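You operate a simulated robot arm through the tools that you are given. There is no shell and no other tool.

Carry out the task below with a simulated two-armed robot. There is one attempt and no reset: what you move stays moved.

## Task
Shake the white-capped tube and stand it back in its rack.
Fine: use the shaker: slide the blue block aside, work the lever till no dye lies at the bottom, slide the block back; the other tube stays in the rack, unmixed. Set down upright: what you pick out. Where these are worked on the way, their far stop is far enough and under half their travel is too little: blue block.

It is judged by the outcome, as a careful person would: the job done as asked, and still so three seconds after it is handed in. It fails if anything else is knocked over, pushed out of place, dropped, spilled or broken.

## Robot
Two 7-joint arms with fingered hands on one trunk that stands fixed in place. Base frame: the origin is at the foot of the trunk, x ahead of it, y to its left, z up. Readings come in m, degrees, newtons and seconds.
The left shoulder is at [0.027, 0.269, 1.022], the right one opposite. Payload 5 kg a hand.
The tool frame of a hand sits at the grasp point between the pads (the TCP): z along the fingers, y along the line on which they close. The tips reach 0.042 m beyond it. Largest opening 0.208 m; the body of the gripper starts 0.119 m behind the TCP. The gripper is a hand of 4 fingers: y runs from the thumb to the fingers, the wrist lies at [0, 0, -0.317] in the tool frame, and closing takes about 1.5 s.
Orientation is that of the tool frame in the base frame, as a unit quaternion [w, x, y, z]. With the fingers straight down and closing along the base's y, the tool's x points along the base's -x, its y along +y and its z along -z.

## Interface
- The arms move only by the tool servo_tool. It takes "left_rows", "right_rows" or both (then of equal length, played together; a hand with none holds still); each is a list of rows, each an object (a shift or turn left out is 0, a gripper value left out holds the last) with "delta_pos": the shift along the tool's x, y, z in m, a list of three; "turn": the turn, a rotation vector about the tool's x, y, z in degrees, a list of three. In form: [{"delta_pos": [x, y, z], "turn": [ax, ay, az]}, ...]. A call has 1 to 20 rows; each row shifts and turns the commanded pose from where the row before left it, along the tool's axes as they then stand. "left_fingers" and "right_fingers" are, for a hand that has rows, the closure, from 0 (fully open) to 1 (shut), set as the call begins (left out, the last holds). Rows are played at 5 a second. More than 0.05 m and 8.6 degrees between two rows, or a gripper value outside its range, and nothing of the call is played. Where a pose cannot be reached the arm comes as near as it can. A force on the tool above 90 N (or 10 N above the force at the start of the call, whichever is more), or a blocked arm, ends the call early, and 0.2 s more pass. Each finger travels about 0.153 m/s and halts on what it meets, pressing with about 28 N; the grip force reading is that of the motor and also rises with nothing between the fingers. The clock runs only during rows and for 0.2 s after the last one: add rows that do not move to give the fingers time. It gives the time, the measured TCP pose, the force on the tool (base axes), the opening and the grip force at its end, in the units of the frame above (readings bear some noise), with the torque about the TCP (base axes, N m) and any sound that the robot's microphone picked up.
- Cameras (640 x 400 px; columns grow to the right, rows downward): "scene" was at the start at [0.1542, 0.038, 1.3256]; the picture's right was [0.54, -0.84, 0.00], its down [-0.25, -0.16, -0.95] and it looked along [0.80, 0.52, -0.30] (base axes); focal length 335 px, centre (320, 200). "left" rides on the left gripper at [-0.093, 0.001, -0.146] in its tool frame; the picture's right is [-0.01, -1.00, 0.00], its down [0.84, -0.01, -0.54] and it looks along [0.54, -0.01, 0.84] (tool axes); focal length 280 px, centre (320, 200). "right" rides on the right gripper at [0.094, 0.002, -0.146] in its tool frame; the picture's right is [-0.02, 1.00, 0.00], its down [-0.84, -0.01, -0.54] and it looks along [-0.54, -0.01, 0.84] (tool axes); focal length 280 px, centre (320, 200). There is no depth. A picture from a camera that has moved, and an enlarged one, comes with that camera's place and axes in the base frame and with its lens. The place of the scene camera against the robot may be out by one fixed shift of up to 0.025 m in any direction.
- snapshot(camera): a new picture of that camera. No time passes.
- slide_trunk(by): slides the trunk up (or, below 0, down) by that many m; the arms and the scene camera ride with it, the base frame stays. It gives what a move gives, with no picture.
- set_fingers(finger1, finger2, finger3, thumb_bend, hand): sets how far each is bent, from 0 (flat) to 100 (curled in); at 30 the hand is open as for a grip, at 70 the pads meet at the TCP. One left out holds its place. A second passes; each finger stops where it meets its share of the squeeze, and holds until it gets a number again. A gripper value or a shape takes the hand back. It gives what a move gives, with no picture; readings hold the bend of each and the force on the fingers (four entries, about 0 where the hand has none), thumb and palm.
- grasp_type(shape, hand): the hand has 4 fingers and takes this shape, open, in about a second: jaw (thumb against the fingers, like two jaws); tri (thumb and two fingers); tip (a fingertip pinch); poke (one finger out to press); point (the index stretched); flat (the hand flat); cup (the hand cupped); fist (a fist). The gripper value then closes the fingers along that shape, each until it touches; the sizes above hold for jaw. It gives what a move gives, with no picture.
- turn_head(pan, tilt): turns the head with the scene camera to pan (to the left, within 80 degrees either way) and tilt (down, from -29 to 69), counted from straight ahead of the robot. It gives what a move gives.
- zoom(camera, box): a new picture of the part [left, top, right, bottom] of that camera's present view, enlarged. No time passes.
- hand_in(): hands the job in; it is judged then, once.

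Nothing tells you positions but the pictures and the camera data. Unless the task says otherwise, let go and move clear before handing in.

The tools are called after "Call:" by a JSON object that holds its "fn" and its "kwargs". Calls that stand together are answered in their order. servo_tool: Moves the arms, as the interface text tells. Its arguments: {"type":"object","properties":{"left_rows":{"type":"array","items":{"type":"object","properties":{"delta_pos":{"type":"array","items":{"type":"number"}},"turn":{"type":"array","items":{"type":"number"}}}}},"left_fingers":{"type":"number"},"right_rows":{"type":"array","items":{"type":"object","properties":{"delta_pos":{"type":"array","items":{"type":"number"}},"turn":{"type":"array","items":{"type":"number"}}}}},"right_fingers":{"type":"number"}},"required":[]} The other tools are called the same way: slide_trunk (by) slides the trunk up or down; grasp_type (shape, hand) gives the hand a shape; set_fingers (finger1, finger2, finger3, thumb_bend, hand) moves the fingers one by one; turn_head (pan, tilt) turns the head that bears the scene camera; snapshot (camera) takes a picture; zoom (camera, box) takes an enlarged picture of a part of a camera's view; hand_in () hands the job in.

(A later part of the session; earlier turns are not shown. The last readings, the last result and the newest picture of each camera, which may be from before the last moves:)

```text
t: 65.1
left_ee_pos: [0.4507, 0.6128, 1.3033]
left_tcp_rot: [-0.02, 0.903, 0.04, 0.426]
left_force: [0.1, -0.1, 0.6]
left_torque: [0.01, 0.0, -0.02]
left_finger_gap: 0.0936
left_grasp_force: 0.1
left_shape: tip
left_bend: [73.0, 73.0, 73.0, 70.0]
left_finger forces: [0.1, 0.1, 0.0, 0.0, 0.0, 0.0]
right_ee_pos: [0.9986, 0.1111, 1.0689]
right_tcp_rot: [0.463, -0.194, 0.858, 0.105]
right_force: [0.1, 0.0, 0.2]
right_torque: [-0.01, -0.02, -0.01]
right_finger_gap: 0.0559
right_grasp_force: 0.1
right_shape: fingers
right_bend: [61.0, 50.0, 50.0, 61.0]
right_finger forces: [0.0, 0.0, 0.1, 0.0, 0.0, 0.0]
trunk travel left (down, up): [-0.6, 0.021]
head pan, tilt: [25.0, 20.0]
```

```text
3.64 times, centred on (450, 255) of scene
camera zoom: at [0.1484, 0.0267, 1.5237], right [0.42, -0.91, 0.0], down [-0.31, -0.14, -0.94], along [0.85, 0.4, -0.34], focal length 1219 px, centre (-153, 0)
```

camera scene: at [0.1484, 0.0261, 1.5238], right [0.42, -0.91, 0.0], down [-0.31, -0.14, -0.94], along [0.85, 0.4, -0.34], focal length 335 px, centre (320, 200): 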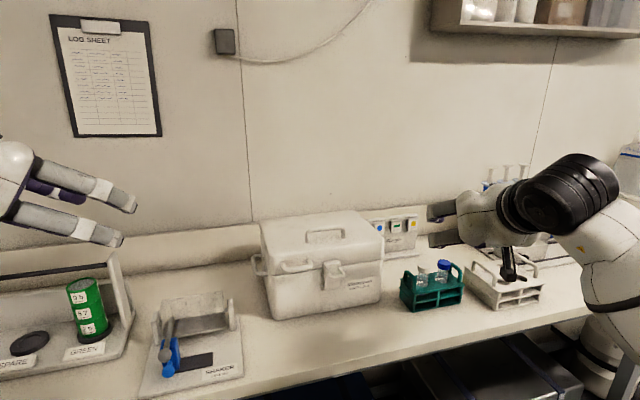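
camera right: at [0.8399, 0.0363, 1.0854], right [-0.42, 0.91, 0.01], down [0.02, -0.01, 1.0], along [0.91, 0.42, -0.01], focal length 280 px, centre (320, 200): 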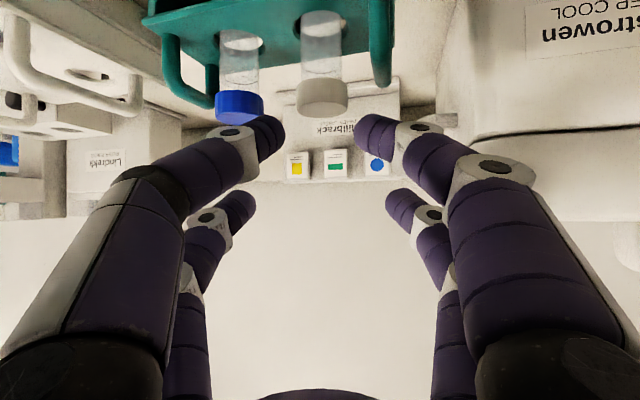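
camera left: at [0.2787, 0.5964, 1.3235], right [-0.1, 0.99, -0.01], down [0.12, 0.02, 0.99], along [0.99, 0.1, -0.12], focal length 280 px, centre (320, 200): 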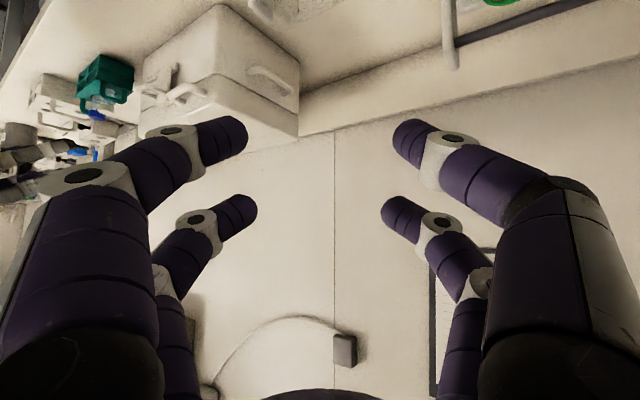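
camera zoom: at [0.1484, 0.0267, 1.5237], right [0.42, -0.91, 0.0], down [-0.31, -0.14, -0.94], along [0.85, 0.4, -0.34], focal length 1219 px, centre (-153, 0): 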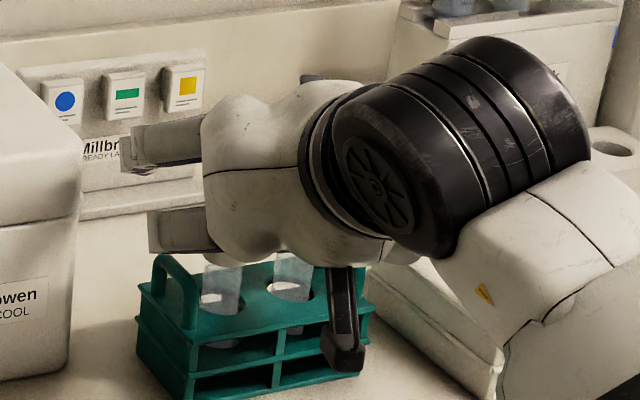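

The tips overlap only the cap's upper edge. I'll narrow the gap a little, then go a few millimetres lower, watching the handle on the right.

Call:
{"fn": "set_fingers", "kwargs": {"hand": "right", "finger1": 63, "thumb_bend": 63}}

Call:
{"fn": "servo_tool", "kwargs": {"right_rows": [{"delta_pos": [0.0042, 0, 0.0027]}, {}]}}

Call:
{"fn": "zoom", "kwargs": {"camera": "right", "box": [140, 0, 440, 200]}}

```text
t: 66.1
left_ee_pos: [0.4502, 0.6139, 1.3024]
left_tcp_rot: [-0.021, 0.903, 0.041, 0.427]
left_force: [0.9, 0.0, -0.5]
left_torque: [0.0, -0.03, 0.0]
left_finger_gap: 0.0938
left_grasp_force: 0.1
left_shape: tip
left_bend: [73.0, 73.0, 73.0, 70.0]
left_finger forces: [0.1, 0.1, 0.0, 0.1, 0.0, 0.0]
right_ee_pos: [0.9995, 0.1102, 1.069]
right_tcp_rot: [0.464, -0.193, 0.858, 0.105]
right_force: [-0.5, -0.7, 0.2]
right_torque: [0.04, 0.02, 0.01]
right_finger_gap: 0.0459
right_grasp_force: 0.2
right_shape: fingers
right_bend: [63.0, 50.0, 50.0, 63.0]
right_finger forces: [0.1, 0.0, 0.1, 0.0, 0.0, 0.0]
trunk travel left (down, up): [-0.6, 0.021]
head pan, tilt: [25.0, 20.0]
```

```text
t: 66.7
left_ee_pos: [0.4512, 0.6125, 1.3035]
left_tcp_rot: [-0.021, 0.903, 0.04, 0.427]
left_force: [-0.8, 0.5, 0.0]
left_torque: [0.01, 0.02, 0.0]
left_finger_gap: 0.0935
left_grasp_force: 0.1
left_shape: tip
left_bend: [73.0, 73.0, 73.0, 70.0]
left_finger forces: [0.0, 0.1, 0.1, 0.1, 0.0, 0.0]
right_ee_pos: [0.9997, 0.1116, 1.0644]
right_tcp_rot: [0.464, -0.193, 0.858, 0.105]
right_force: [-0.3, -0.6, -0.2]
right_torque: [0.01, -0.01, 0.03]
right_finger_gap: 0.0458
right_grasp_force: 0.0
right_shape: fingers
right_bend: [63.0, 50.0, 50.0, 63.0]
right_finger forces: [0.1, 0.0, 0.1, 0.0, 0.0, 0.0]
trunk travel left (down, up): [-0.6, 0.021]
head pan, tilt: [25.0, 20.0]
```

```text
2.00 times, centred on (290, 100) of right
camera zoom: at [0.8419, 0.0368, 1.0655], right [-0.42, 0.91, 0.01], down [0.02, -0.01, 1.0], along [0.91, 0.42, -0.01], focal length 561 px, centre (380, 400)
```

zoom: 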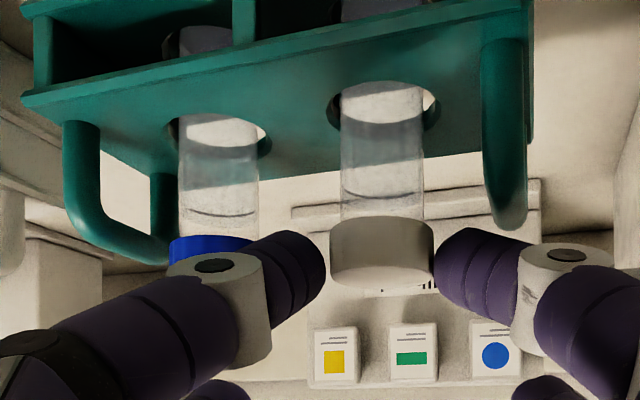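

The tips now span the cap's height, and the right finger just clears the handle. Closing finger 1 and the thumb.

Call:
{"fn": "set_fingers", "kwargs": {"hand": "right", "finger1": 72, "thumb_bend": 72}}

Call:
{"fn": "zoom", "kwargs": {"camera": "right", "box": [140, 0, 440, 200]}}

```text
t: 67.7
left_ee_pos: [0.4522, 0.6127, 1.3027]
left_tcp_rot: [-0.022, 0.903, 0.041, 0.426]
left_force: [-0.2, -0.8, -1.0]
left_torque: [0.0, -0.01, 0.0]
left_finger_gap: 0.0936
left_grasp_force: 0.1
left_shape: tip
left_bend: [73.0, 73.0, 73.0, 70.0]
left_finger forces: [0.0, 0.0, 0.0, 0.0, 0.0, 0.1]
right_ee_pos: [0.9985, 0.1094, 1.0639]
right_tcp_rot: [0.463, -0.193, 0.859, 0.104]
right_force: [-0.2, 0.2, 0.4]
right_torque: [-0.01, -0.01, 0.01]
right_finger_gap: 0.0388
right_grasp_force: 10.8
right_shape: fingers
right_bend: [61.0, 50.0, 50.0, 69.0]
right_finger forces: [11.3, 0.0, 0.0, 0.0, 10.4, 0.0]
trunk travel left (down, up): [-0.6, 0.021]
head pan, tilt: [25.0, 20.0]
```

```text
2.00 times, centred on (290, 100) of right
camera zoom: at [0.842, 0.0367, 1.0654], right [-0.42, 0.91, 0.01], down [0.02, -0.01, 1.0], along [0.91, 0.42, -0.01], focal length 561 px, centre (380, 400)
```

zoom: 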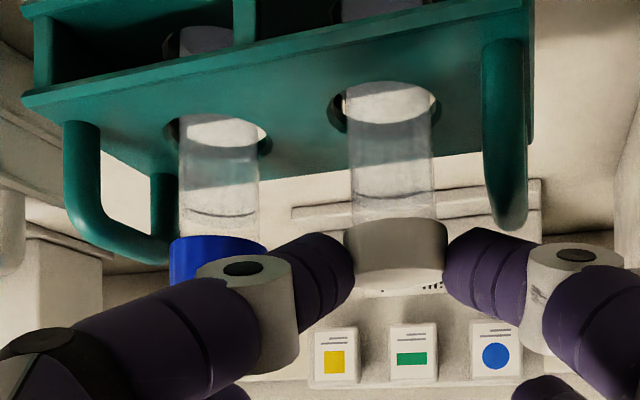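

The cap is gripped with about 11 N on each finger. I'll lift straight up slowly and check.

Call:
{"fn": "servo_tool", "kwargs": {"right_rows": [{"delta_pos": [-0.0084, 0, -0.0055]}, {"delta_pos": [-0.0084, 0, -0.0055]}, {"delta_pos": [-0.0084, 0, -0.0055]}, {}]}}

Call:
{"fn": "snapshot", "kwargs": {"camera": "right"}}

Call:
{"fn": "zoom", "kwargs": {"camera": "scene", "box": [370, 200, 530, 310]}}

```text
t: 68.7
left_ee_pos: [0.452, 0.6116, 1.3031]
left_tcp_rot: [-0.021, 0.903, 0.041, 0.427]
left_force: [0.6, -0.4, 0.4]
left_torque: [0.0, 0.01, -0.01]
left_finger_gap: 0.0936
left_grasp_force: 0.0
left_shape: tip
left_bend: [73.0, 73.0, 73.0, 70.0]
left_finger forces: [0.0, 0.1, 0.0, 0.0, 0.0, 0.0]
right_ee_pos: [1.0007, 0.1093, 1.0941]
right_tcp_rot: [0.463, -0.193, 0.859, 0.104]
right_force: [0.1, 0.1, -0.3]
right_torque: [0.0, 0.02, -0.02]
right_finger_gap: 0.0384
right_grasp_force: 11.1
right_shape: fingers
right_bend: [61.0, 50.0, 50.0, 69.0]
right_finger forces: [11.3, 0.0, 0.1, 0.1, 10.4, 0.1]
trunk travel left (down, up): [-0.6, 0.021]
head pan, tilt: [25.0, 20.0]
```

```text
taken
camera right: at [0.8423, 0.0364, 1.0952], right [-0.42, 0.91, 0.01], down [0.02, -0.01, 1.0], along [0.91, 0.42, -0.01], focal length 280 px, centre (320, 200)
```

right: 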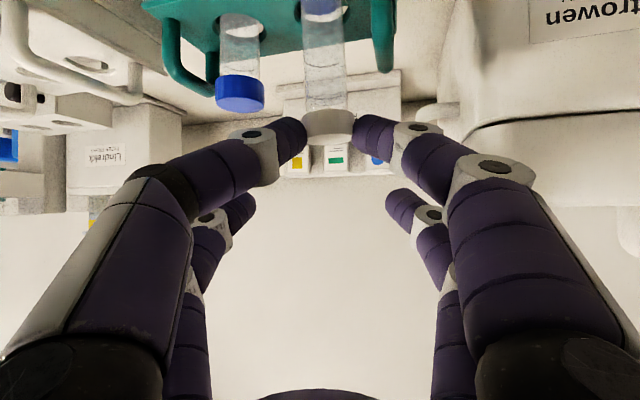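

```text
3.64 times, centred on (450, 255) of scene
camera zoom: at [0.1487, 0.0266, 1.5236], right [0.42, -0.91, 0.0], down [-0.31, -0.14, -0.94], along [0.85, 0.4, -0.34], focal length 1219 px, centre (-153, 0)
```

zoom: 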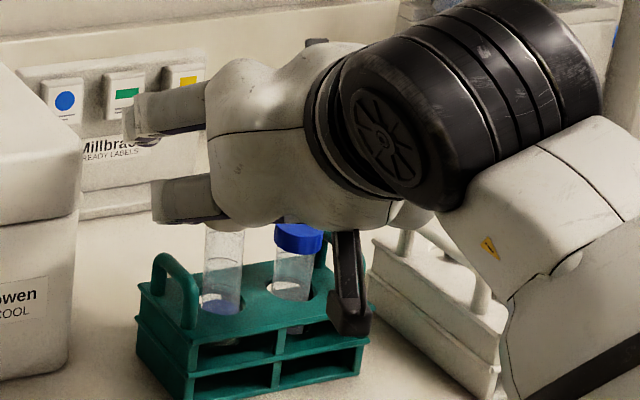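

The tube comes out cleanly and hangs upright, with dye at the bottom. I'll lift it fully clear of the rack.

Call:
{"fn": "servo_tool", "kwargs": {"right_rows": [{"delta_pos": [-0.0126, 0, -0.0082]}, {"delta_pos": [-0.0126, 0, -0.0082]}, {"delta_pos": [-0.0126, 0, -0.0082]}, {"delta_pos": [-0.0126, 0, -0.0082]}, {"delta_pos": [-0.0126, 0, -0.0082]}, {"delta_pos": [-0.0126, 0, -0.0082]}, {"delta_pos": [-0.0126, 0, -0.0082]}, {}]}}

Call:
{"fn": "snapshot", "kwargs": {"camera": "right"}}

Call:
{"fn": "snapshot", "kwargs": {"camera": "scene"}}

```text
t: 70.5
left_ee_pos: [0.4514, 0.613, 1.3028]
left_tcp_rot: [-0.022, 0.903, 0.041, 0.426]
left_force: [-0.9, -0.3, 0.3]
left_torque: [-0.03, 0.0, 0.03]
left_finger_gap: 0.0938
left_grasp_force: 0.1
left_shape: tip
left_bend: [73.0, 73.0, 73.0, 70.0]
left_finger forces: [0.0, 0.0, 0.1, 0.0, 0.0, 0.1]
right_ee_pos: [1.0005, 0.1113, 1.1968]
right_tcp_rot: [0.463, -0.192, 0.859, 0.104]
right_force: [0.3, -0.2, -0.8]
right_torque: [-0.01, -0.01, 0.05]
right_finger_gap: 0.0386
right_grasp_force: 10.4
right_shape: fingers
right_bend: [61.0, 50.0, 50.0, 69.0]
right_finger forces: [11.3, 0.0, 0.0, 0.0, 10.3, 0.0]
trunk travel left (down, up): [-0.6, 0.021]
head pan, tilt: [25.0, 20.0]
```

```text
taken
camera right: at [0.8419, 0.0371, 1.1998], right [-0.42, 0.91, 0.01], down [0.02, -0.01, 1.0], along [0.91, 0.42, -0.01], focal length 280 px, centre (320, 200)
```

right: 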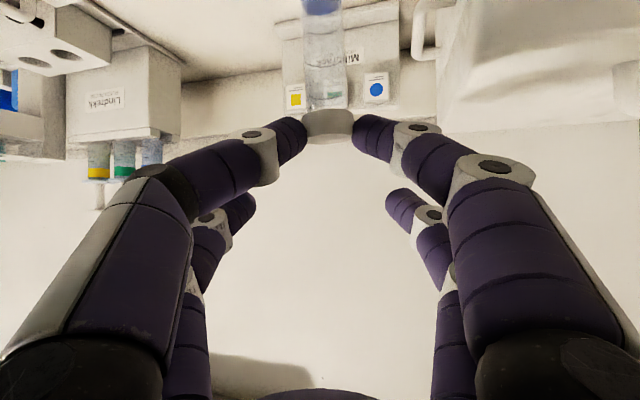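

```text
taken
camera scene: at [0.1487, 0.0267, 1.5236], right [0.42, -0.91, 0.0], down [-0.31, -0.14, -0.94], along [0.85, 0.4, -0.34], focal length 335 px, centre (320, 200)
```

scene: 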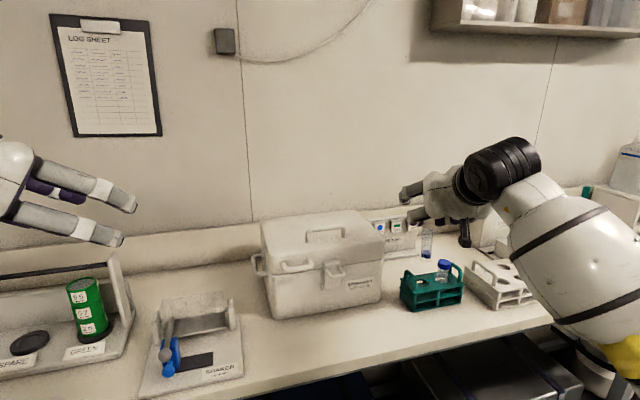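

The tube is clear. Next I'll move the left arm further out of the way, then look closely at the shaker.

Call:
{"fn": "servo_tool", "kwargs": {"left_rows": [{"delta_pos": [-0.0021, -0.038, -0.0153]}, {"delta_pos": [-0.0021, -0.038, -0.0153]}, {"delta_pos": [-0.0021, -0.038, -0.0153]}, {"delta_pos": [-0.0021, -0.038, -0.0153]}, {"delta_pos": [-0.0021, -0.038, -0.0153]}, {"delta_pos": [-0.0021, -0.038, -0.0153]}, {}]}}

Call:
{"fn": "turn_head", "kwargs": {"pan": 40, "tilt": 35}}

Call:
{"fn": "snapshot", "kwargs": {"camera": "scene"}}

Call:
{"fn": "zoom", "kwargs": {"camera": "scene", "box": [200, 180, 340, 300]}}

```text
t: 72.1
left_ee_pos: [0.3521, 0.8336, 1.3552]
left_tcp_rot: [-0.021, 0.904, 0.041, 0.426]
left_force: [-0.2, -1.1, -0.9]
left_torque: [0.05, -0.01, 0.03]
left_finger_gap: 0.0935
left_grasp_force: 0.0
left_shape: tip
left_bend: [73.0, 73.0, 73.0, 70.0]
left_finger forces: [0.1, 0.0, 0.0, 0.1, 0.0, 0.1]
right_ee_pos: [0.9995, 0.109, 1.1987]
right_tcp_rot: [0.462, -0.193, 0.859, 0.104]
right_force: [0.3, -1.2, -0.2]
right_torque: [0.01, 0.04, 0.04]
right_finger_gap: 0.0386
right_grasp_force: 10.7
right_shape: fingers
right_bend: [61.0, 50.0, 50.0, 69.0]
right_finger forces: [11.3, 0.1, 0.0, 0.0, 10.4, 0.0]
trunk travel left (down, up): [-0.6, 0.021]
head pan, tilt: [25.0, 20.0]
```

```text
t: 72.9
left_ee_pos: [0.3512, 0.8325, 1.3556]
left_tcp_rot: [-0.021, 0.903, 0.04, 0.426]
left_force: [0.2, 0.3, 0.5]
left_torque: [-0.03, 0.0, 0.02]
left_finger_gap: 0.0938
left_grasp_force: 0.1
left_shape: tip
left_bend: [73.0, 73.0, 73.0, 70.0]
left_finger forces: [0.0, 0.0, 0.0, 0.1, 0.0, 0.0]
right_ee_pos: [0.9993, 0.11, 1.1982]
right_tcp_rot: [0.464, -0.193, 0.858, 0.104]
right_force: [0.5, -0.2, -0.2]
right_torque: [0.05, 0.0, 0.0]
right_finger_gap: 0.0383
right_grasp_force: 10.6
right_shape: fingers
right_bend: [61.0, 50.0, 50.0, 69.0]
right_finger forces: [11.3, 0.0, 0.0, 0.0, 10.4, 0.0]
trunk travel left (down, up): [-0.6, 0.021]
head pan, tilt: [40.0, 35.0]
```

```text
taken
camera scene: at [0.1317, 0.0437, 1.4999], right [0.64, -0.77, 0.0], down [-0.44, -0.37, -0.82], along [0.63, 0.53, -0.57], focal length 335 px, centre (320, 200)
```

scene: 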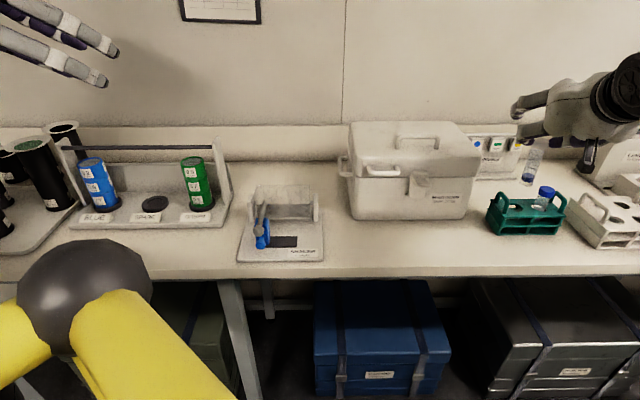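

```text
3.33 times, centred on (270, 240) of scene
camera zoom: at [0.1317, 0.0437, 1.4999], right [0.64, -0.77, 0.0], down [-0.44, -0.37, -0.82], along [0.63, 0.53, -0.57], focal length 1117 px, centre (487, 67)
```

zoom: 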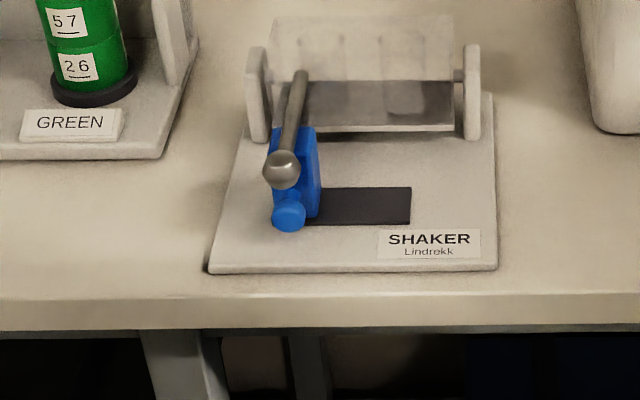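

The shaker's cradle details are unclear from here, so I'll bring the left hand's camera over it for a top view.

Call:
{"fn": "servo_tool", "kwargs": {"left_rows": [{"delta_pos": [0.002, 0.0363, 0.0087]}, {"delta_pos": [0.002, 0.0363, 0.0087]}, {"delta_pos": [0.002, 0.0363, 0.0087]}, {"delta_pos": [0.002, 0.0363, 0.0087]}, {"delta_pos": [0.002, 0.0363, 0.0087]}, {"turn": [0, -8.3, 0]}, {"turn": [0, -8.3, 0]}, {"turn": [0, -8.3, 0]}, {"turn": [0, -8.3, 0]}, {"turn": [0, -8.3, 0]}, {}]}}

Call:
{"fn": "snapshot", "kwargs": {"camera": "left"}}

```text
t: 75.3
left_ee_pos: [0.4062, 0.6547, 1.3315]
left_tcp_rot: [-0.005, 0.996, 0.045, 0.08]
left_force: [-1.2, 0.4, 0.0]
left_torque: [0.03, -0.19, 0.0]
left_finger_gap: 0.0937
left_grasp_force: 0.0
left_shape: tip
left_bend: [73.0, 73.0, 73.0, 70.0]
left_finger forces: [0.1, 0.1, 0.1, 0.0, 0.0, 0.1]
right_ee_pos: [0.9978, 0.1114, 1.1994]
right_tcp_rot: [0.463, -0.194, 0.858, 0.105]
right_force: [-0.8, 0.7, 0.3]
right_torque: [-0.1, 0.03, -0.12]
right_finger_gap: 0.0388
right_grasp_force: 11.1
right_shape: fingers
right_bend: [61.0, 50.0, 50.0, 69.0]
right_finger forces: [11.3, 0.1, 0.0, 0.1, 10.4, 0.0]
trunk travel left (down, up): [-0.6, 0.021]
head pan, tilt: [40.0, 35.0]
```

```text
taken
camera left: at [0.2911, 0.6437, 1.4611], right [-0.11, 0.99, 0.0], down [0.74, 0.08, 0.66], along [0.66, 0.07, -0.75], focal length 280 px, centre (320, 200)
```

left: 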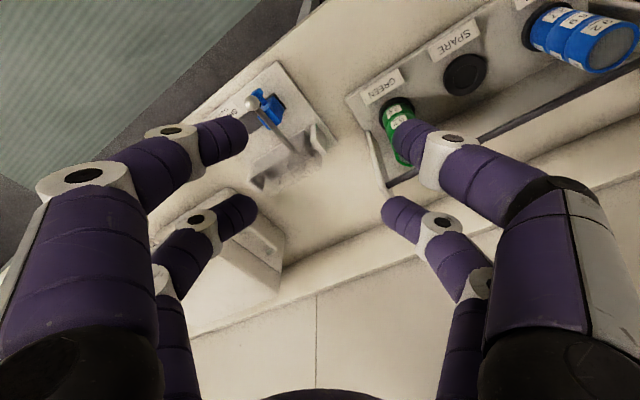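

Call:
{"fn": "servo_tool", "kwargs": {"left_rows": [{"delta_pos": [0.02, 0.0357, 0.0]}, {"delta_pos": [0.02, 0.0357, 0.0]}, {"delta_pos": [0.02, 0.0357, 0.0]}, {}, {}], "left_fingers": 0.0}}

Call:
{"fn": "snapshot", "kwargs": {"camera": "left"}}

Call:
{"fn": "zoom", "kwargs": {"camera": "left", "box": [240, 20, 440, 180]}}

```text
t: 76.5
left_ee_pos: [0.4765, 0.5545, 1.3421]
left_tcp_rot: [-0.007, 0.996, 0.045, 0.079]
left_force: [0.1, -0.8, -0.3]
left_torque: [0.12, 0.08, 0.02]
left_finger_gap: 0.2079
left_grasp_force: 0.1
left_shape: tip
left_bend: [30.0, 30.0, 30.0, 30.0]
left_finger forces: [0.1, 0.0, 0.0, 0.0, 0.0, 0.0]
right_ee_pos: [1.0002, 0.1083, 1.1964]
right_tcp_rot: [0.463, -0.192, 0.859, 0.105]
right_force: [-0.4, -1.2, -0.9]
right_torque: [0.1, 0.0, 0.14]
right_finger_gap: 0.0385
right_grasp_force: 10.8
right_shape: fingers
right_bend: [61.0, 50.0, 50.0, 69.0]
right_finger forces: [11.3, 0.0, 0.0, 0.1, 10.5, 0.1]
trunk travel left (down, up): [-0.6, 0.021]
head pan, tilt: [40.0, 35.0]
```

```text
taken
camera left: at [0.3605, 0.5425, 1.471], right [-0.11, 0.99, 0.0], down [0.74, 0.08, 0.66], along [0.66, 0.07, -0.75], focal length 280 px, centre (320, 200)
```

left: 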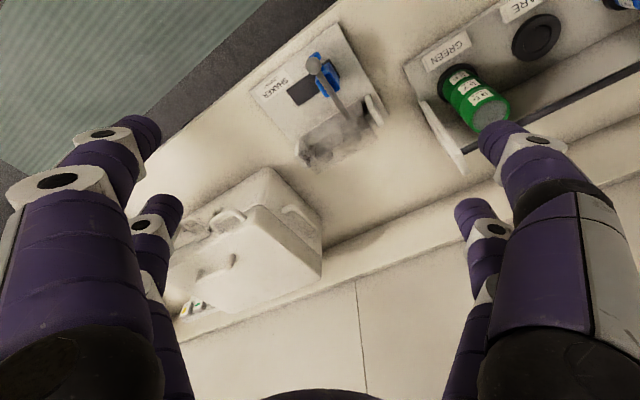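

```text
2.50 times, centred on (340, 100) of left
camera zoom: at [0.3605, 0.5425, 1.471], right [-0.11, 0.99, 0.0], down [0.74, 0.08, 0.66], along [0.66, 0.07, -0.75], focal length 701 px, centre (270, 450)
```

zoom: 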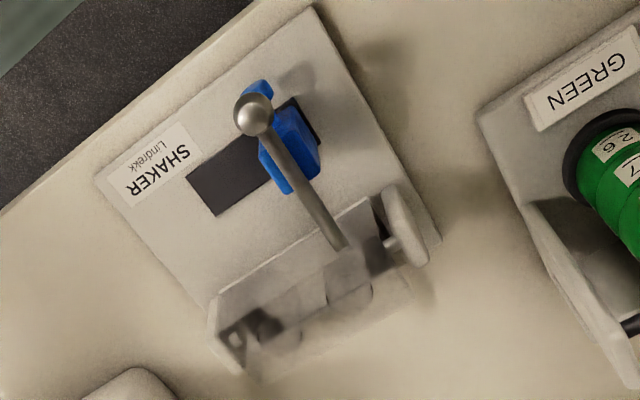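

I need a closer look, so I'll lower the left hand over the shaker (staying above 1.15) and point its camera more downward.

Call:
{"fn": "servo_tool", "kwargs": {"left_rows": [{"delta_pos": [0.01, -0.011, 0.0394]}, {"delta_pos": [0.01, -0.011, 0.0394]}, {"delta_pos": [0.01, -0.011, 0.0394]}, {"turn": [0, -8, 0]}, {"turn": [0, -8, 0]}, {"turn": [0, -8, 0]}, {}]}}

Call:
{"fn": "snapshot", "kwargs": {"camera": "left"}}

Call:
{"fn": "zoom", "kwargs": {"camera": "left", "box": [200, 60, 460, 260]}}

```text
t: 78.1
left_ee_pos: [0.5195, 0.5923, 1.2282]
left_tcp_rot: [0.005, 0.99, 0.046, -0.13]
left_force: [-0.9, 1.5, -1.1]
left_torque: [-0.13, -0.04, 0.04]
left_finger_gap: 0.2079
left_grasp_force: 0.1
left_shape: tip
left_bend: [30.0, 30.0, 30.0, 30.0]
left_finger forces: [0.1, 0.1, 0.0, 0.1, 0.1, 0.0]
right_ee_pos: [0.9987, 0.1118, 1.1995]
right_tcp_rot: [0.464, -0.195, 0.858, 0.106]
right_force: [-0.3, 0.6, 0.2]
right_torque: [-0.1, 0.06, -0.17]
right_finger_gap: 0.0388
right_grasp_force: 11.0
right_shape: fingers
right_bend: [61.0, 50.0, 50.0, 69.0]
right_finger forces: [11.3, 0.1, 0.1, 0.1, 10.5, 0.1]
trunk travel left (down, up): [-0.6, 0.021]
head pan, tilt: [40.0, 35.0]
```

```text
taken
camera left: at [0.4673, 0.5875, 1.3942], right [-0.11, 0.99, 0.01], down [0.95, 0.1, 0.3], along [0.3, 0.04, -0.95], focal length 280 px, centre (320, 200)
```

left: 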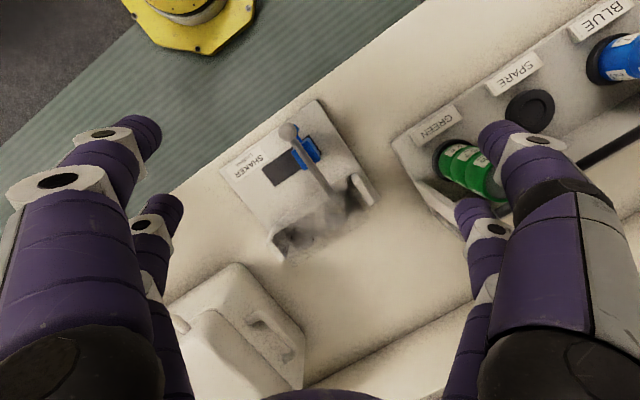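

```text
2.00 times, centred on (330, 160) of left
camera zoom: at [0.4673, 0.5875, 1.3942], right [-0.11, 0.99, 0.01], down [0.95, 0.1, 0.3], along [0.3, 0.04, -0.95], focal length 561 px, centre (300, 280)
```

zoom: 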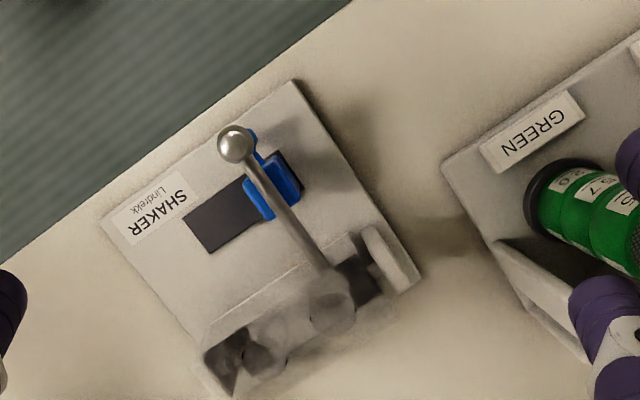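

Call:
{"fn": "zoom", "kwargs": {"camera": "left", "box": [260, 160, 390, 270]}}

Call:
{"fn": "zoom", "kwargs": {"camera": "scene", "box": [235, 175, 325, 245]}}

```text
3.64 times, centred on (325, 215) of left
camera zoom: at [0.4673, 0.5875, 1.3942], right [-0.11, 0.99, 0.01], down [0.95, 0.1, 0.3], along [0.3, 0.04, -0.95], focal length 1020 px, centre (302, 146)
```

zoom: 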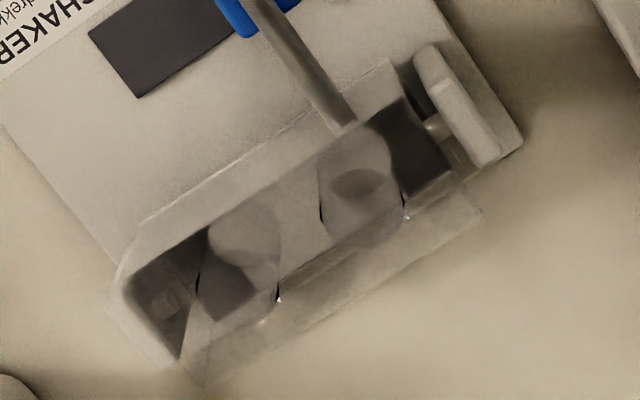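

```text
5.71 times, centred on (280, 210) of scene
camera zoom: at [0.1312, 0.045, 1.4998], right [0.64, -0.77, 0.0], down [-0.44, -0.37, -0.82], along [0.63, 0.53, -0.57], focal length 1915 px, centre (549, 143)
```

zoom: 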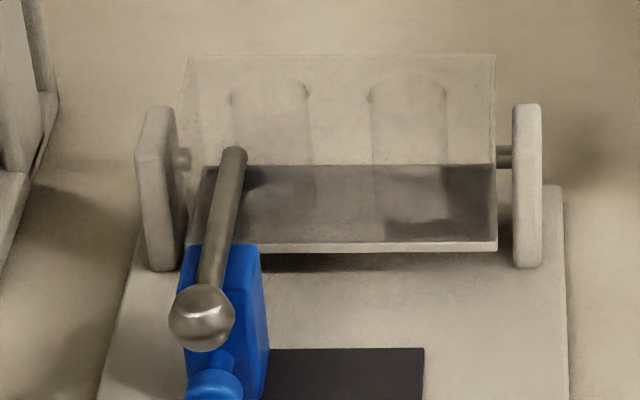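

The cradle is a translucent block with two vertical wells, lever on the left side. I'll take one more top view from directly above the wells to pin their positions.

Call:
{"fn": "servo_tool", "kwargs": {"left_rows": [{"delta_pos": [0.04, 0, -0.01]}, {"delta_pos": [0.04, 0, -0.01]}, {"delta_pos": [0.04, 0, -0.01]}, {}]}}

Call:
{"fn": "zoom", "kwargs": {"camera": "left", "box": [250, 60, 450, 220]}}

```text
t: 79.1
left_ee_pos: [0.6422, 0.6029, 1.2288]
left_tcp_rot: [0.005, 0.991, 0.047, -0.129]
left_force: [-0.5, 0.1, 0.2]
left_torque: [-0.06, -0.16, 0.02]
left_finger_gap: 0.2077
left_grasp_force: 0.0
left_shape: tip
left_bend: [30.0, 30.0, 30.0, 30.0]
left_finger forces: [0.1, 0.0, 0.1, 0.0, 0.0, 0.0]
right_ee_pos: [0.9972, 0.1111, 1.2019]
right_tcp_rot: [0.464, -0.194, 0.858, 0.105]
right_force: [-1.2, 0.1, 0.3]
right_torque: [-0.1, 0.07, -0.11]
right_finger_gap: 0.0389
right_grasp_force: 11.4
right_shape: fingers
right_bend: [61.0, 50.0, 50.0, 69.0]
right_finger forces: [11.3, 0.0, 0.0, 0.1, 10.4, 0.0]
trunk travel left (down, up): [-0.6, 0.021]
head pan, tilt: [40.0, 35.0]
```

```text
2.50 times, centred on (350, 140) of left
camera zoom: at [0.5887, 0.5968, 1.3937], right [-0.11, 0.99, 0.01], down [0.95, 0.1, 0.31], along [0.3, 0.04, -0.95], focal length 701 px, centre (245, 350)
```

zoom: 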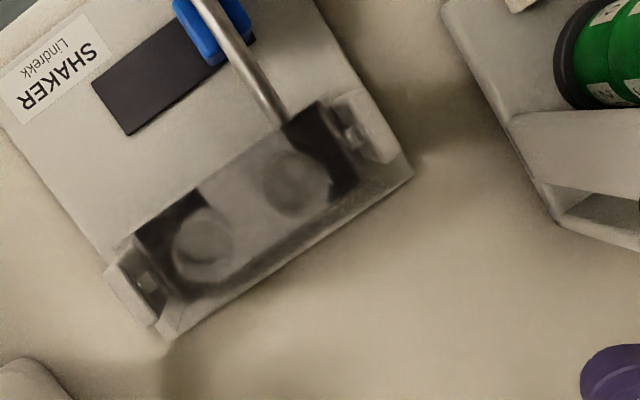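

From directly above, well A (lever side) is at about (0.615, 0.630) and well B at about (0.653, 0.582), with the rim near z 1.005. I'll measure the tube's length from the scene camera.

Call:
{"fn": "zoom", "kwargs": {"camera": "scene", "box": [490, 100, 590, 220]}}

Call:
{"fn": "zoom", "kwargs": {"camera": "right", "box": [220, 0, 420, 160]}}

```text
3.33 times, centred on (540, 160) of scene
camera zoom: at [0.13, 0.0441, 1.5001], right [0.64, -0.77, 0.0], down [-0.44, -0.37, -0.82], along [0.63, 0.53, -0.57], focal length 1117 px, centre (-413, 333)
```

zoom: 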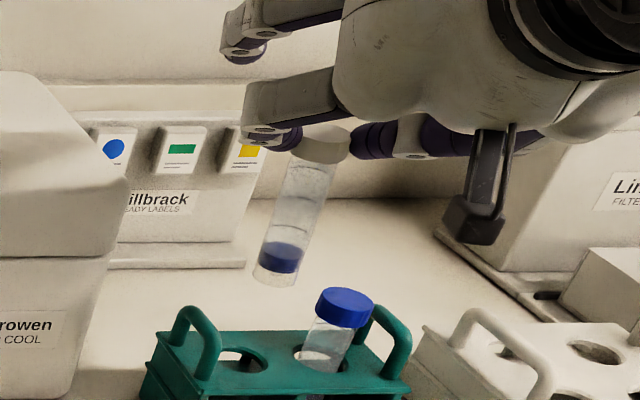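

```text
2.50 times, centred on (320, 80) of right
camera zoom: at [0.8401, 0.0384, 1.202], right [-0.42, 0.91, 0.01], down [0.01, -0.01, 1.0], along [0.91, 0.42, -0.01], focal length 701 px, centre (320, 500)
```

zoom: 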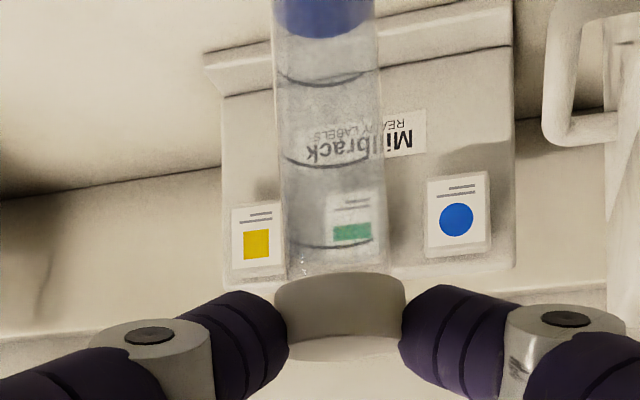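

The tube is about 0.118 m long, so its bottom is roughly 0.158 below the TCP. I'll park the left arm away, then carry the tube back from the rack, turn the hand to face the shaker and move along the front of the box.

Call:
{"fn": "servo_tool", "kwargs": {"left_rows": [{"delta_pos": [-0.0086, 0, -0.032]}, {"delta_pos": [-0.0086, 0, -0.032]}, {"delta_pos": [-0.0086, 0, -0.032]}, {"delta_pos": [-0.0296, -0.0283, 0.0045]}, {"delta_pos": [-0.0296, -0.0283, 0.0045]}, {"delta_pos": [-0.0296, -0.0283, 0.0045]}, {"delta_pos": [-0.0296, -0.0283, 0.0045]}, {"delta_pos": [-0.0296, -0.0283, 0.0045]}, {"delta_pos": [-0.0296, -0.0283, 0.0045]}, {"delta_pos": [-0.0296, -0.0283, 0.0045]}, {"delta_pos": [-0.0296, -0.0283, 0.0045]}, {"delta_pos": [-0.0296, -0.0283, 0.0045]}]}}

Call:
{"fn": "servo_tool", "kwargs": {"right_rows": [{"delta_pos": [0.016, 0.0053, -0.0306]}, {"delta_pos": [0.016, 0.0053, -0.0306]}, {"delta_pos": [0.016, 0.0053, -0.0306]}, {"delta_pos": [0.016, 0.0053, -0.0306]}, {"delta_pos": [0.016, 0.0053, -0.0306]}, {"delta_pos": [0.016, 0.0053, -0.0306]}, {"turn": [-6.28, 0, -4.1]}, {"turn": [-6.28, 0, -4.1]}, {"turn": [-6.28, 0, -4.1]}, {"turn": [-6.28, 0, -4.1]}, {}]}}

Call:
{"fn": "snapshot", "kwargs": {"camera": "right"}}

Call:
{"fn": "snapshot", "kwargs": {"camera": "scene"}}

```text
t: 81.7
left_ee_pos: [0.3562, 0.8318, 1.3556]
left_tcp_rot: [0.004, 0.991, 0.045, -0.129]
left_force: [-0.7, 0.6, 0.1]
left_torque: [-0.04, -0.07, 0.03]
left_finger_gap: 0.2078
left_grasp_force: 0.0
left_shape: tip
left_bend: [30.0, 30.0, 30.0, 30.0]
left_finger forces: [0.0, 0.1, 0.1, 0.1, 0.0, 0.0]
right_ee_pos: [0.9975, 0.1117, 1.2013]
right_tcp_rot: [0.464, -0.193, 0.858, 0.105]
right_force: [-1.0, 0.4, 0.5]
right_torque: [-0.09, 0.08, -0.08]
right_finger_gap: 0.0386
right_grasp_force: 11.0
right_shape: fingers
right_bend: [61.0, 50.0, 50.0, 69.0]
right_finger forces: [11.3, 0.0, 0.0, 0.0, 10.4, 0.1]
trunk travel left (down, up): [-0.6, 0.021]
head pan, tilt: [40.0, 35.0]
```

```text
t: 84.1
left_ee_pos: [0.3579, 0.8305, 1.3559]
left_tcp_rot: [0.004, 0.991, 0.045, -0.13]
left_force: [-0.4, -0.8, -0.5]
left_torque: [-0.01, -0.03, 0.0]
left_finger_gap: 0.208
left_grasp_force: 0.1
left_shape: tip
left_bend: [30.0, 30.0, 30.0, 30.0]
left_finger forces: [0.0, 0.0, 0.1, 0.0, 0.0, 0.0]
right_ee_pos: [0.7993, 0.0513, 1.2209]
right_tcp_rot: [0.421, -0.409, 0.778, 0.222]
right_force: [-0.1, -0.7, -0.3]
right_torque: [0.02, -0.01, 0.01]
right_finger_gap: 0.0384
right_grasp_force: 10.0
right_shape: fingers
right_bend: [61.0, 50.0, 50.0, 69.0]
right_finger forces: [11.3, 0.0, 0.0, 0.1, 10.3, 0.1]
trunk travel left (down, up): [-0.6, 0.021]
head pan, tilt: [40.0, 35.0]
```

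```text
taken
camera right: at [0.7001, -0.0909, 1.2215], right [-0.82, 0.57, 0.01], down [0.02, 0.0, 1.0], along [0.57, 0.82, -0.01], focal length 280 px, centre (320, 200)
```

right: 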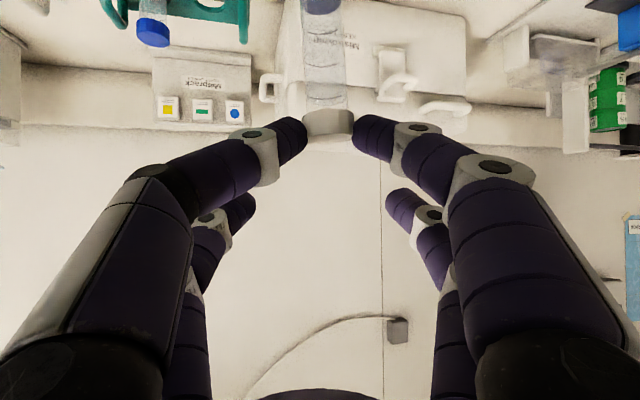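

```text
taken
camera scene: at [0.1315, 0.044, 1.4998], right [0.64, -0.77, 0.0], down [-0.44, -0.37, -0.82], along [0.63, 0.53, -0.57], focal length 335 px, centre (320, 200)
```

scene: 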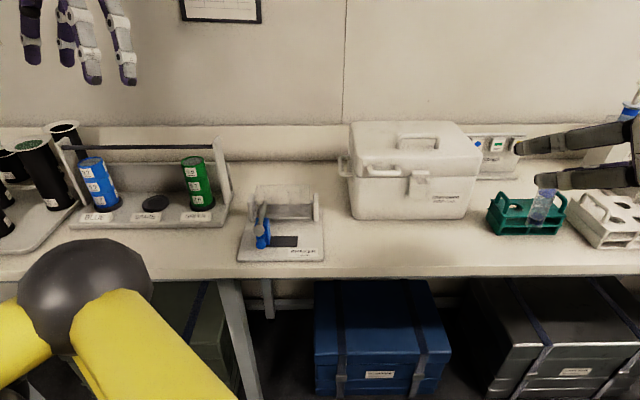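

Going well: the tube hangs upright and the grip is steady. Moving along the front towards the shaker.

Call:
{"fn": "servo_tool", "kwargs": {"right_rows": [{"delta_pos": [-0.0086, 0.0379, 0.0132]}, {"delta_pos": [-0.0086, 0.0379, 0.0132]}, {"delta_pos": [-0.0086, 0.0379, 0.0132]}, {"delta_pos": [-0.0086, 0.0379, 0.0132]}, {"delta_pos": [-0.0086, 0.0379, 0.0132]}, {"delta_pos": [-0.0086, 0.0379, 0.0132]}, {"delta_pos": [-0.0086, 0.0379, 0.0132]}, {"delta_pos": [-0.0086, 0.0379, 0.0132]}, {"delta_pos": [-0.0086, 0.0379, 0.0132]}, {}]}}

Call:
{"fn": "snapshot", "kwargs": {"camera": "right"}}

Call:
{"fn": "snapshot", "kwargs": {"camera": "scene"}}

```text
t: 86.3
left_ee_pos: [0.3593, 0.8318, 1.3566]
left_tcp_rot: [0.004, 0.991, 0.045, -0.129]
left_force: [0.3, -0.6, -0.3]
left_torque: [0.09, 0.05, -0.05]
left_finger_gap: 0.2077
left_grasp_force: 0.0
left_shape: tip
left_bend: [30.0, 30.0, 30.0, 30.0]
left_finger forces: [0.0, 0.1, 0.0, 0.0, 0.0, 0.0]
right_ee_pos: [0.6005, 0.3605, 1.2201]
right_tcp_rot: [0.421, -0.408, 0.779, 0.222]
right_force: [0.6, -1.2, -1.2]
right_torque: [0.07, 0.05, 0.08]
right_finger_gap: 0.0387
right_grasp_force: 10.6
right_shape: fingers
right_bend: [61.0, 50.0, 50.0, 69.0]
right_finger forces: [11.2, 0.0, 0.0, 0.0, 10.4, 0.1]
trunk travel left (down, up): [-0.6, 0.021]
head pan, tilt: [40.0, 35.0]
```

```text
taken
camera right: at [0.5, 0.2179, 1.2222], right [-0.82, 0.58, 0.01], down [0.02, 0.0, 1.0], along [0.58, 0.82, -0.01], focal length 280 px, centre (320, 200)
```

right: 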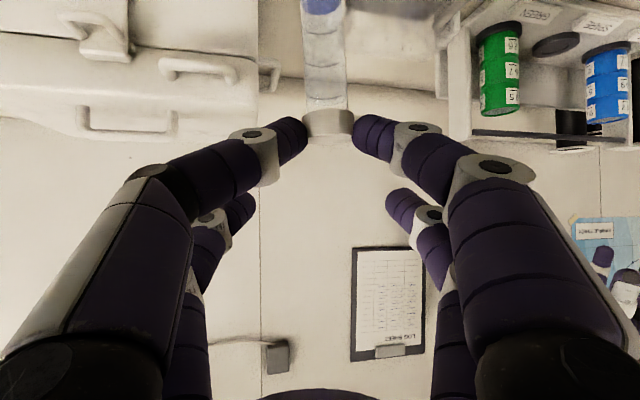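

```text
taken
camera scene: at [0.132, 0.043, 1.4998], right [0.64, -0.77, 0.0], down [-0.44, -0.37, -0.82], along [0.63, 0.53, -0.57], focal length 335 px, centre (320, 200)
```

scene: 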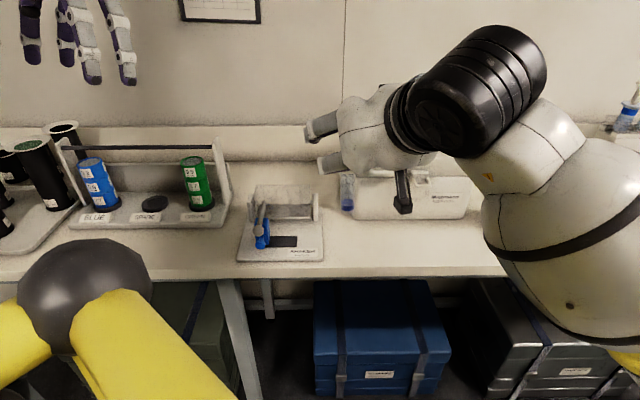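

No reach problems. For judging the fit into the well I want a second viewpoint, so I'll set the left hand's camera to look along the shaker's long axis from the left.

Call:
{"fn": "servo_tool", "kwargs": {"left_rows": [{"delta_pos": [0.0306, 0.0174, 0.0138]}, {"delta_pos": [0.0306, 0.0174, 0.0138]}, {"delta_pos": [0.0306, 0.0174, 0.0138]}, {"turn": [2.15, 0, 8.03]}, {"turn": [2.15, 0, 8.03]}, {"turn": [2.15, 0, 8.03]}, {"turn": [2.15, 0, 8.03]}, {"turn": [2.15, 0, 8.03]}, {"turn": [2.15, 0, 8.03]}, {"turn": [0, 8, 0]}, {"turn": [0, 8, 0]}, {"turn": [0, 8, 0]}, {}]}}

Call:
{"fn": "snapshot", "kwargs": {"camera": "left"}}

```text
t: 89.1
left_ee_pos: [0.4385, 0.786, 1.2938]
left_tcp_rot: [0.027, 0.922, -0.38, 0.073]
left_force: [0.6, -1.3, 0.9]
left_torque: [0.13, 0.03, -0.01]
left_finger_gap: 0.208
left_grasp_force: 0.0
left_shape: tip
left_bend: [30.0, 30.0, 30.0, 30.0]
left_finger forces: [0.0, 0.0, 0.0, 0.0, 0.1, 0.0]
right_ee_pos: [0.6001, 0.359, 1.2213]
right_tcp_rot: [0.421, -0.408, 0.779, 0.221]
right_force: [1.5, -1.6, -0.3]
right_torque: [0.07, 0.02, 0.11]
right_finger_gap: 0.0386
right_grasp_force: 10.5
right_shape: fingers
right_bend: [61.0, 50.0, 50.0, 69.0]
right_finger forces: [11.2, 0.0, 0.0, 0.1, 10.4, 0.0]
trunk travel left (down, up): [-0.6, 0.021]
head pan, tilt: [40.0, 35.0]
```

```text
taken
camera left: at [0.3547, 0.8657, 1.4236], right [0.69, 0.72, 0.0], down [0.54, -0.52, 0.66], along [0.48, -0.46, -0.75], focal length 280 px, centre (320, 200)
```

left: 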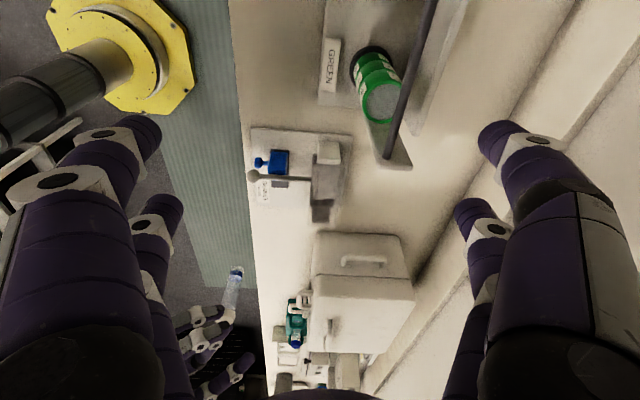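

This view looks right along the shaker and shows the tube too. Now I'll level the tube slightly and bring it above well B.

Call:
{"fn": "servo_tool", "kwargs": {"right_rows": [{"delta_pos": [-0.016, 0.0123, 0.029]}, {"delta_pos": [-0.016, 0.0123, 0.029]}, {"delta_pos": [-0.016, 0.0123, 0.029]}, {"delta_pos": [-0.016, 0.0123, 0.029]}, {"delta_pos": [-0.016, 0.0123, 0.029]}, {"delta_pos": [-0.016, 0.0123, 0.029]}, {"turn": [-1.31, 0, 2.0]}, {}]}}

Call:
{"fn": "zoom", "kwargs": {"camera": "left", "box": [220, 100, 420, 260]}}

Call:
{"fn": "zoom", "kwargs": {"camera": "scene", "box": [210, 120, 370, 270]}}

Call:
{"fn": "snapshot", "kwargs": {"camera": "right"}}

```text
t: 91.1
left_ee_pos: [0.438, 0.7858, 1.2933]
left_tcp_rot: [0.028, 0.922, -0.379, 0.073]
left_force: [0.6, -1.9, 1.0]
left_torque: [0.17, 0.08, 0.02]
left_finger_gap: 0.2078
left_grasp_force: 0.1
left_shape: tip
left_bend: [30.0, 30.0, 30.0, 30.0]
left_finger forces: [0.0, 0.1, 0.0, 0.0, 0.0, 0.0]
right_ee_pos: [0.7463, 0.4928, 1.2118]
right_tcp_rot: [0.425, -0.351, 0.804, 0.223]
right_force: [0.5, -1.6, -0.6]
right_torque: [0.06, 0.02, 0.12]
right_finger_gap: 0.038
right_grasp_force: 10.0
right_shape: fingers
right_bend: [61.0, 50.0, 50.0, 69.0]
right_finger forces: [10.3, 0.0, 0.1, 0.1, 10.0, 0.1]
trunk travel left (down, up): [-0.6, 0.021]
head pan, tilt: [40.0, 35.0]
stopped in row 8 (right hand): the arm was blocked; the commanded pose is now the measured one
```

```text
2.50 times, centred on (320, 180) of left
camera zoom: at [0.355, 0.8658, 1.4234], right [0.69, 0.72, 0.0], down [0.54, -0.52, 0.66], along [0.48, -0.46, -0.75], focal length 701 px, centre (320, 250)
```

zoom: 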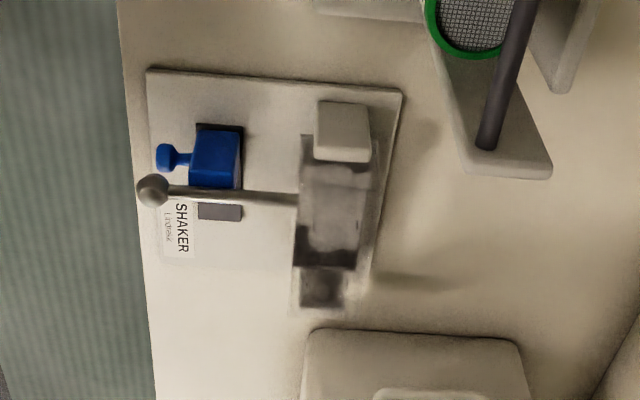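

```text
2.67 times, centred on (290, 195) of scene
camera zoom: at [0.1324, 0.0424, 1.4997], right [0.64, -0.77, 0.0], down [-0.44, -0.37, -0.82], along [0.63, 0.53, -0.57], focal length 894 px, centre (400, 213)
```

zoom: 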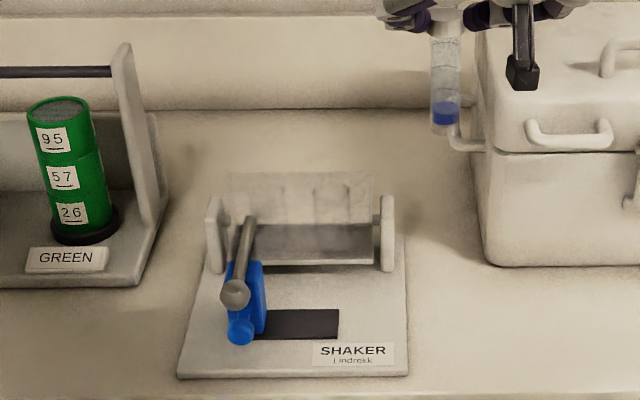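

```text
taken
camera right: at [0.6325, 0.362, 1.2128], right [-0.75, 0.66, 0.07], down [0.06, -0.05, 1.0], along [0.66, 0.75, 0.0], focal length 280 px, centre (320, 200)
```

right: 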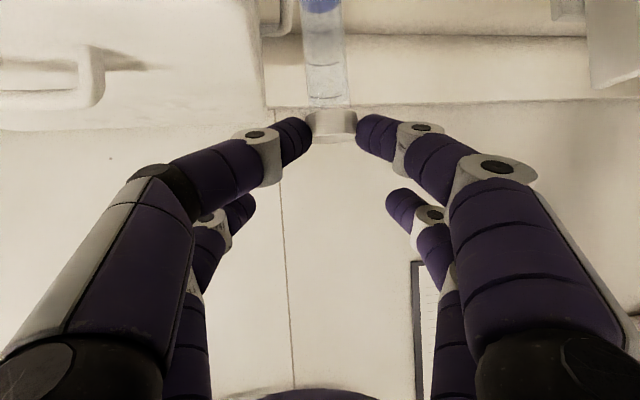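

The right arm was blocked before reaching the spot, with no force at the tool, so the arm itself is touching something. I'll look around with the head.

Call:
{"fn": "turn_head", "kwargs": {"pan": 20, "tilt": 60}}

Call:
{"fn": "snapshot", "kwargs": {"camera": "scene"}}

Call:
{"fn": "turn_head", "kwargs": {"pan": -15, "tilt": 45}}

Call:
{"fn": "snapshot", "kwargs": {"camera": "scene"}}

Call:
{"fn": "snapshot", "kwargs": {"camera": "left"}}

```text
t: 92.0
left_ee_pos: [0.4363, 0.7884, 1.2937]
left_tcp_rot: [0.028, 0.922, -0.379, 0.073]
left_force: [-0.3, -0.2, 0.2]
left_torque: [0.0, -0.03, -0.01]
left_finger_gap: 0.2077
left_grasp_force: 0.1
left_shape: tip
left_bend: [30.0, 30.0, 30.0, 30.0]
left_finger forces: [0.0, 0.0, 0.0, 0.0, 0.1, 0.0]
right_ee_pos: [0.7453, 0.4953, 1.214]
right_tcp_rot: [0.425, -0.353, 0.803, 0.224]
right_force: [0.7, -0.7, -1.1]
right_torque: [-0.04, 0.0, 0.01]
right_finger_gap: 0.0382
right_grasp_force: 10.4
right_shape: fingers
right_bend: [61.0, 50.0, 50.0, 69.0]
right_finger forces: [10.4, 0.0, 0.0, 0.0, 10.0, 0.1]
trunk travel left (down, up): [-0.6, 0.021]
head pan, tilt: [20.0, 60.0]
```

```text
taken
camera scene: at [0.1268, 0.0099, 1.4656], right [0.34, -0.94, 0.0], down [-0.81, -0.3, -0.5], along [0.47, 0.17, -0.87], focal length 335 px, centre (320, 200)
```

scene: 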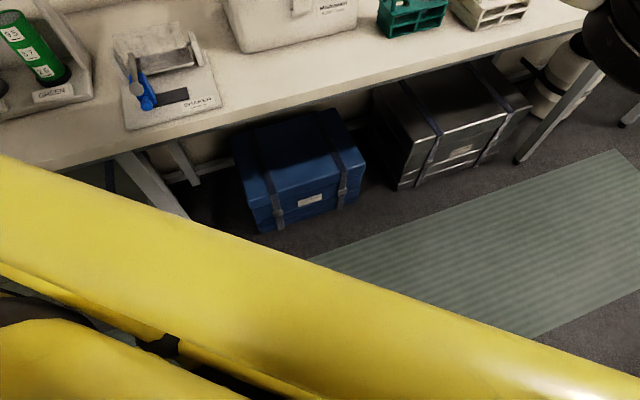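

```text
t: 93.0
left_ee_pos: [0.4367, 0.7878, 1.2925]
left_tcp_rot: [0.028, 0.922, -0.379, 0.073]
left_force: [0.4, -0.1, 0.0]
left_torque: [-0.02, 0.0, 0.01]
left_finger_gap: 0.2077
left_grasp_force: 0.0
left_shape: tip
left_bend: [30.0, 30.0, 30.0, 30.0]
left_finger forces: [0.1, 0.0, 0.0, 0.0, 0.0, 0.0]
right_ee_pos: [0.7454, 0.4952, 1.2127]
right_tcp_rot: [0.424, -0.353, 0.804, 0.223]
right_force: [0.0, -0.2, -0.4]
right_torque: [0.0, 0.02, 0.01]
right_finger_gap: 0.0381
right_grasp_force: 10.0
right_shape: fingers
right_bend: [61.0, 50.0, 50.0, 69.0]
right_finger forces: [10.5, 0.0, 0.0, 0.0, 9.9, 0.1]
trunk travel left (down, up): [-0.6, 0.021]
head pan, tilt: [-15.0, 45.0]
```

```text
taken
camera scene: at [0.1427, -0.0336, 1.4849], right [-0.26, -0.97, 0.0], down [-0.68, 0.18, -0.71], along [0.68, -0.18, -0.71], focal length 335 px, centre (320, 200)
```

scene: 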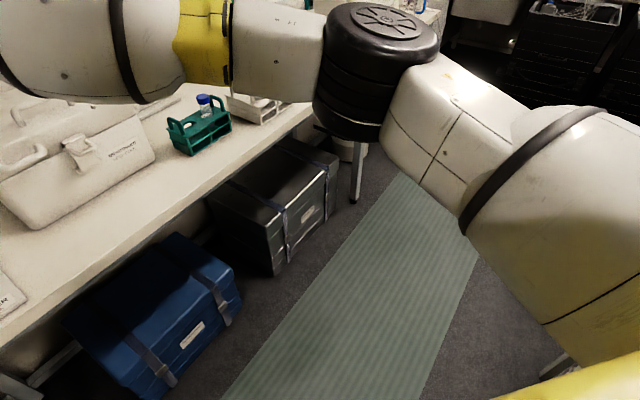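

```text
taken
camera left: at [0.3538, 0.8676, 1.4226], right [0.69, 0.72, 0.0], down [0.54, -0.52, 0.66], along [0.48, -0.46, -0.75], focal length 280 px, centre (320, 200)
```

left: 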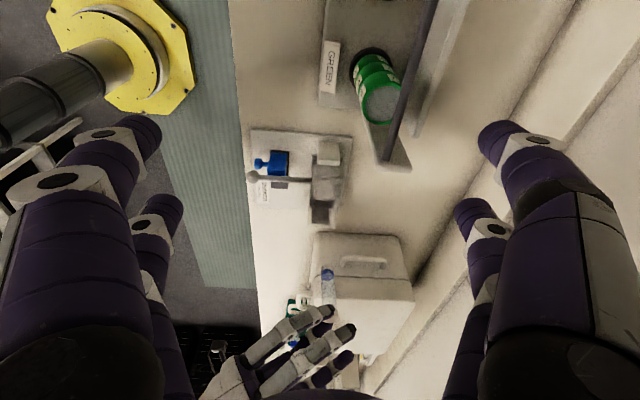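

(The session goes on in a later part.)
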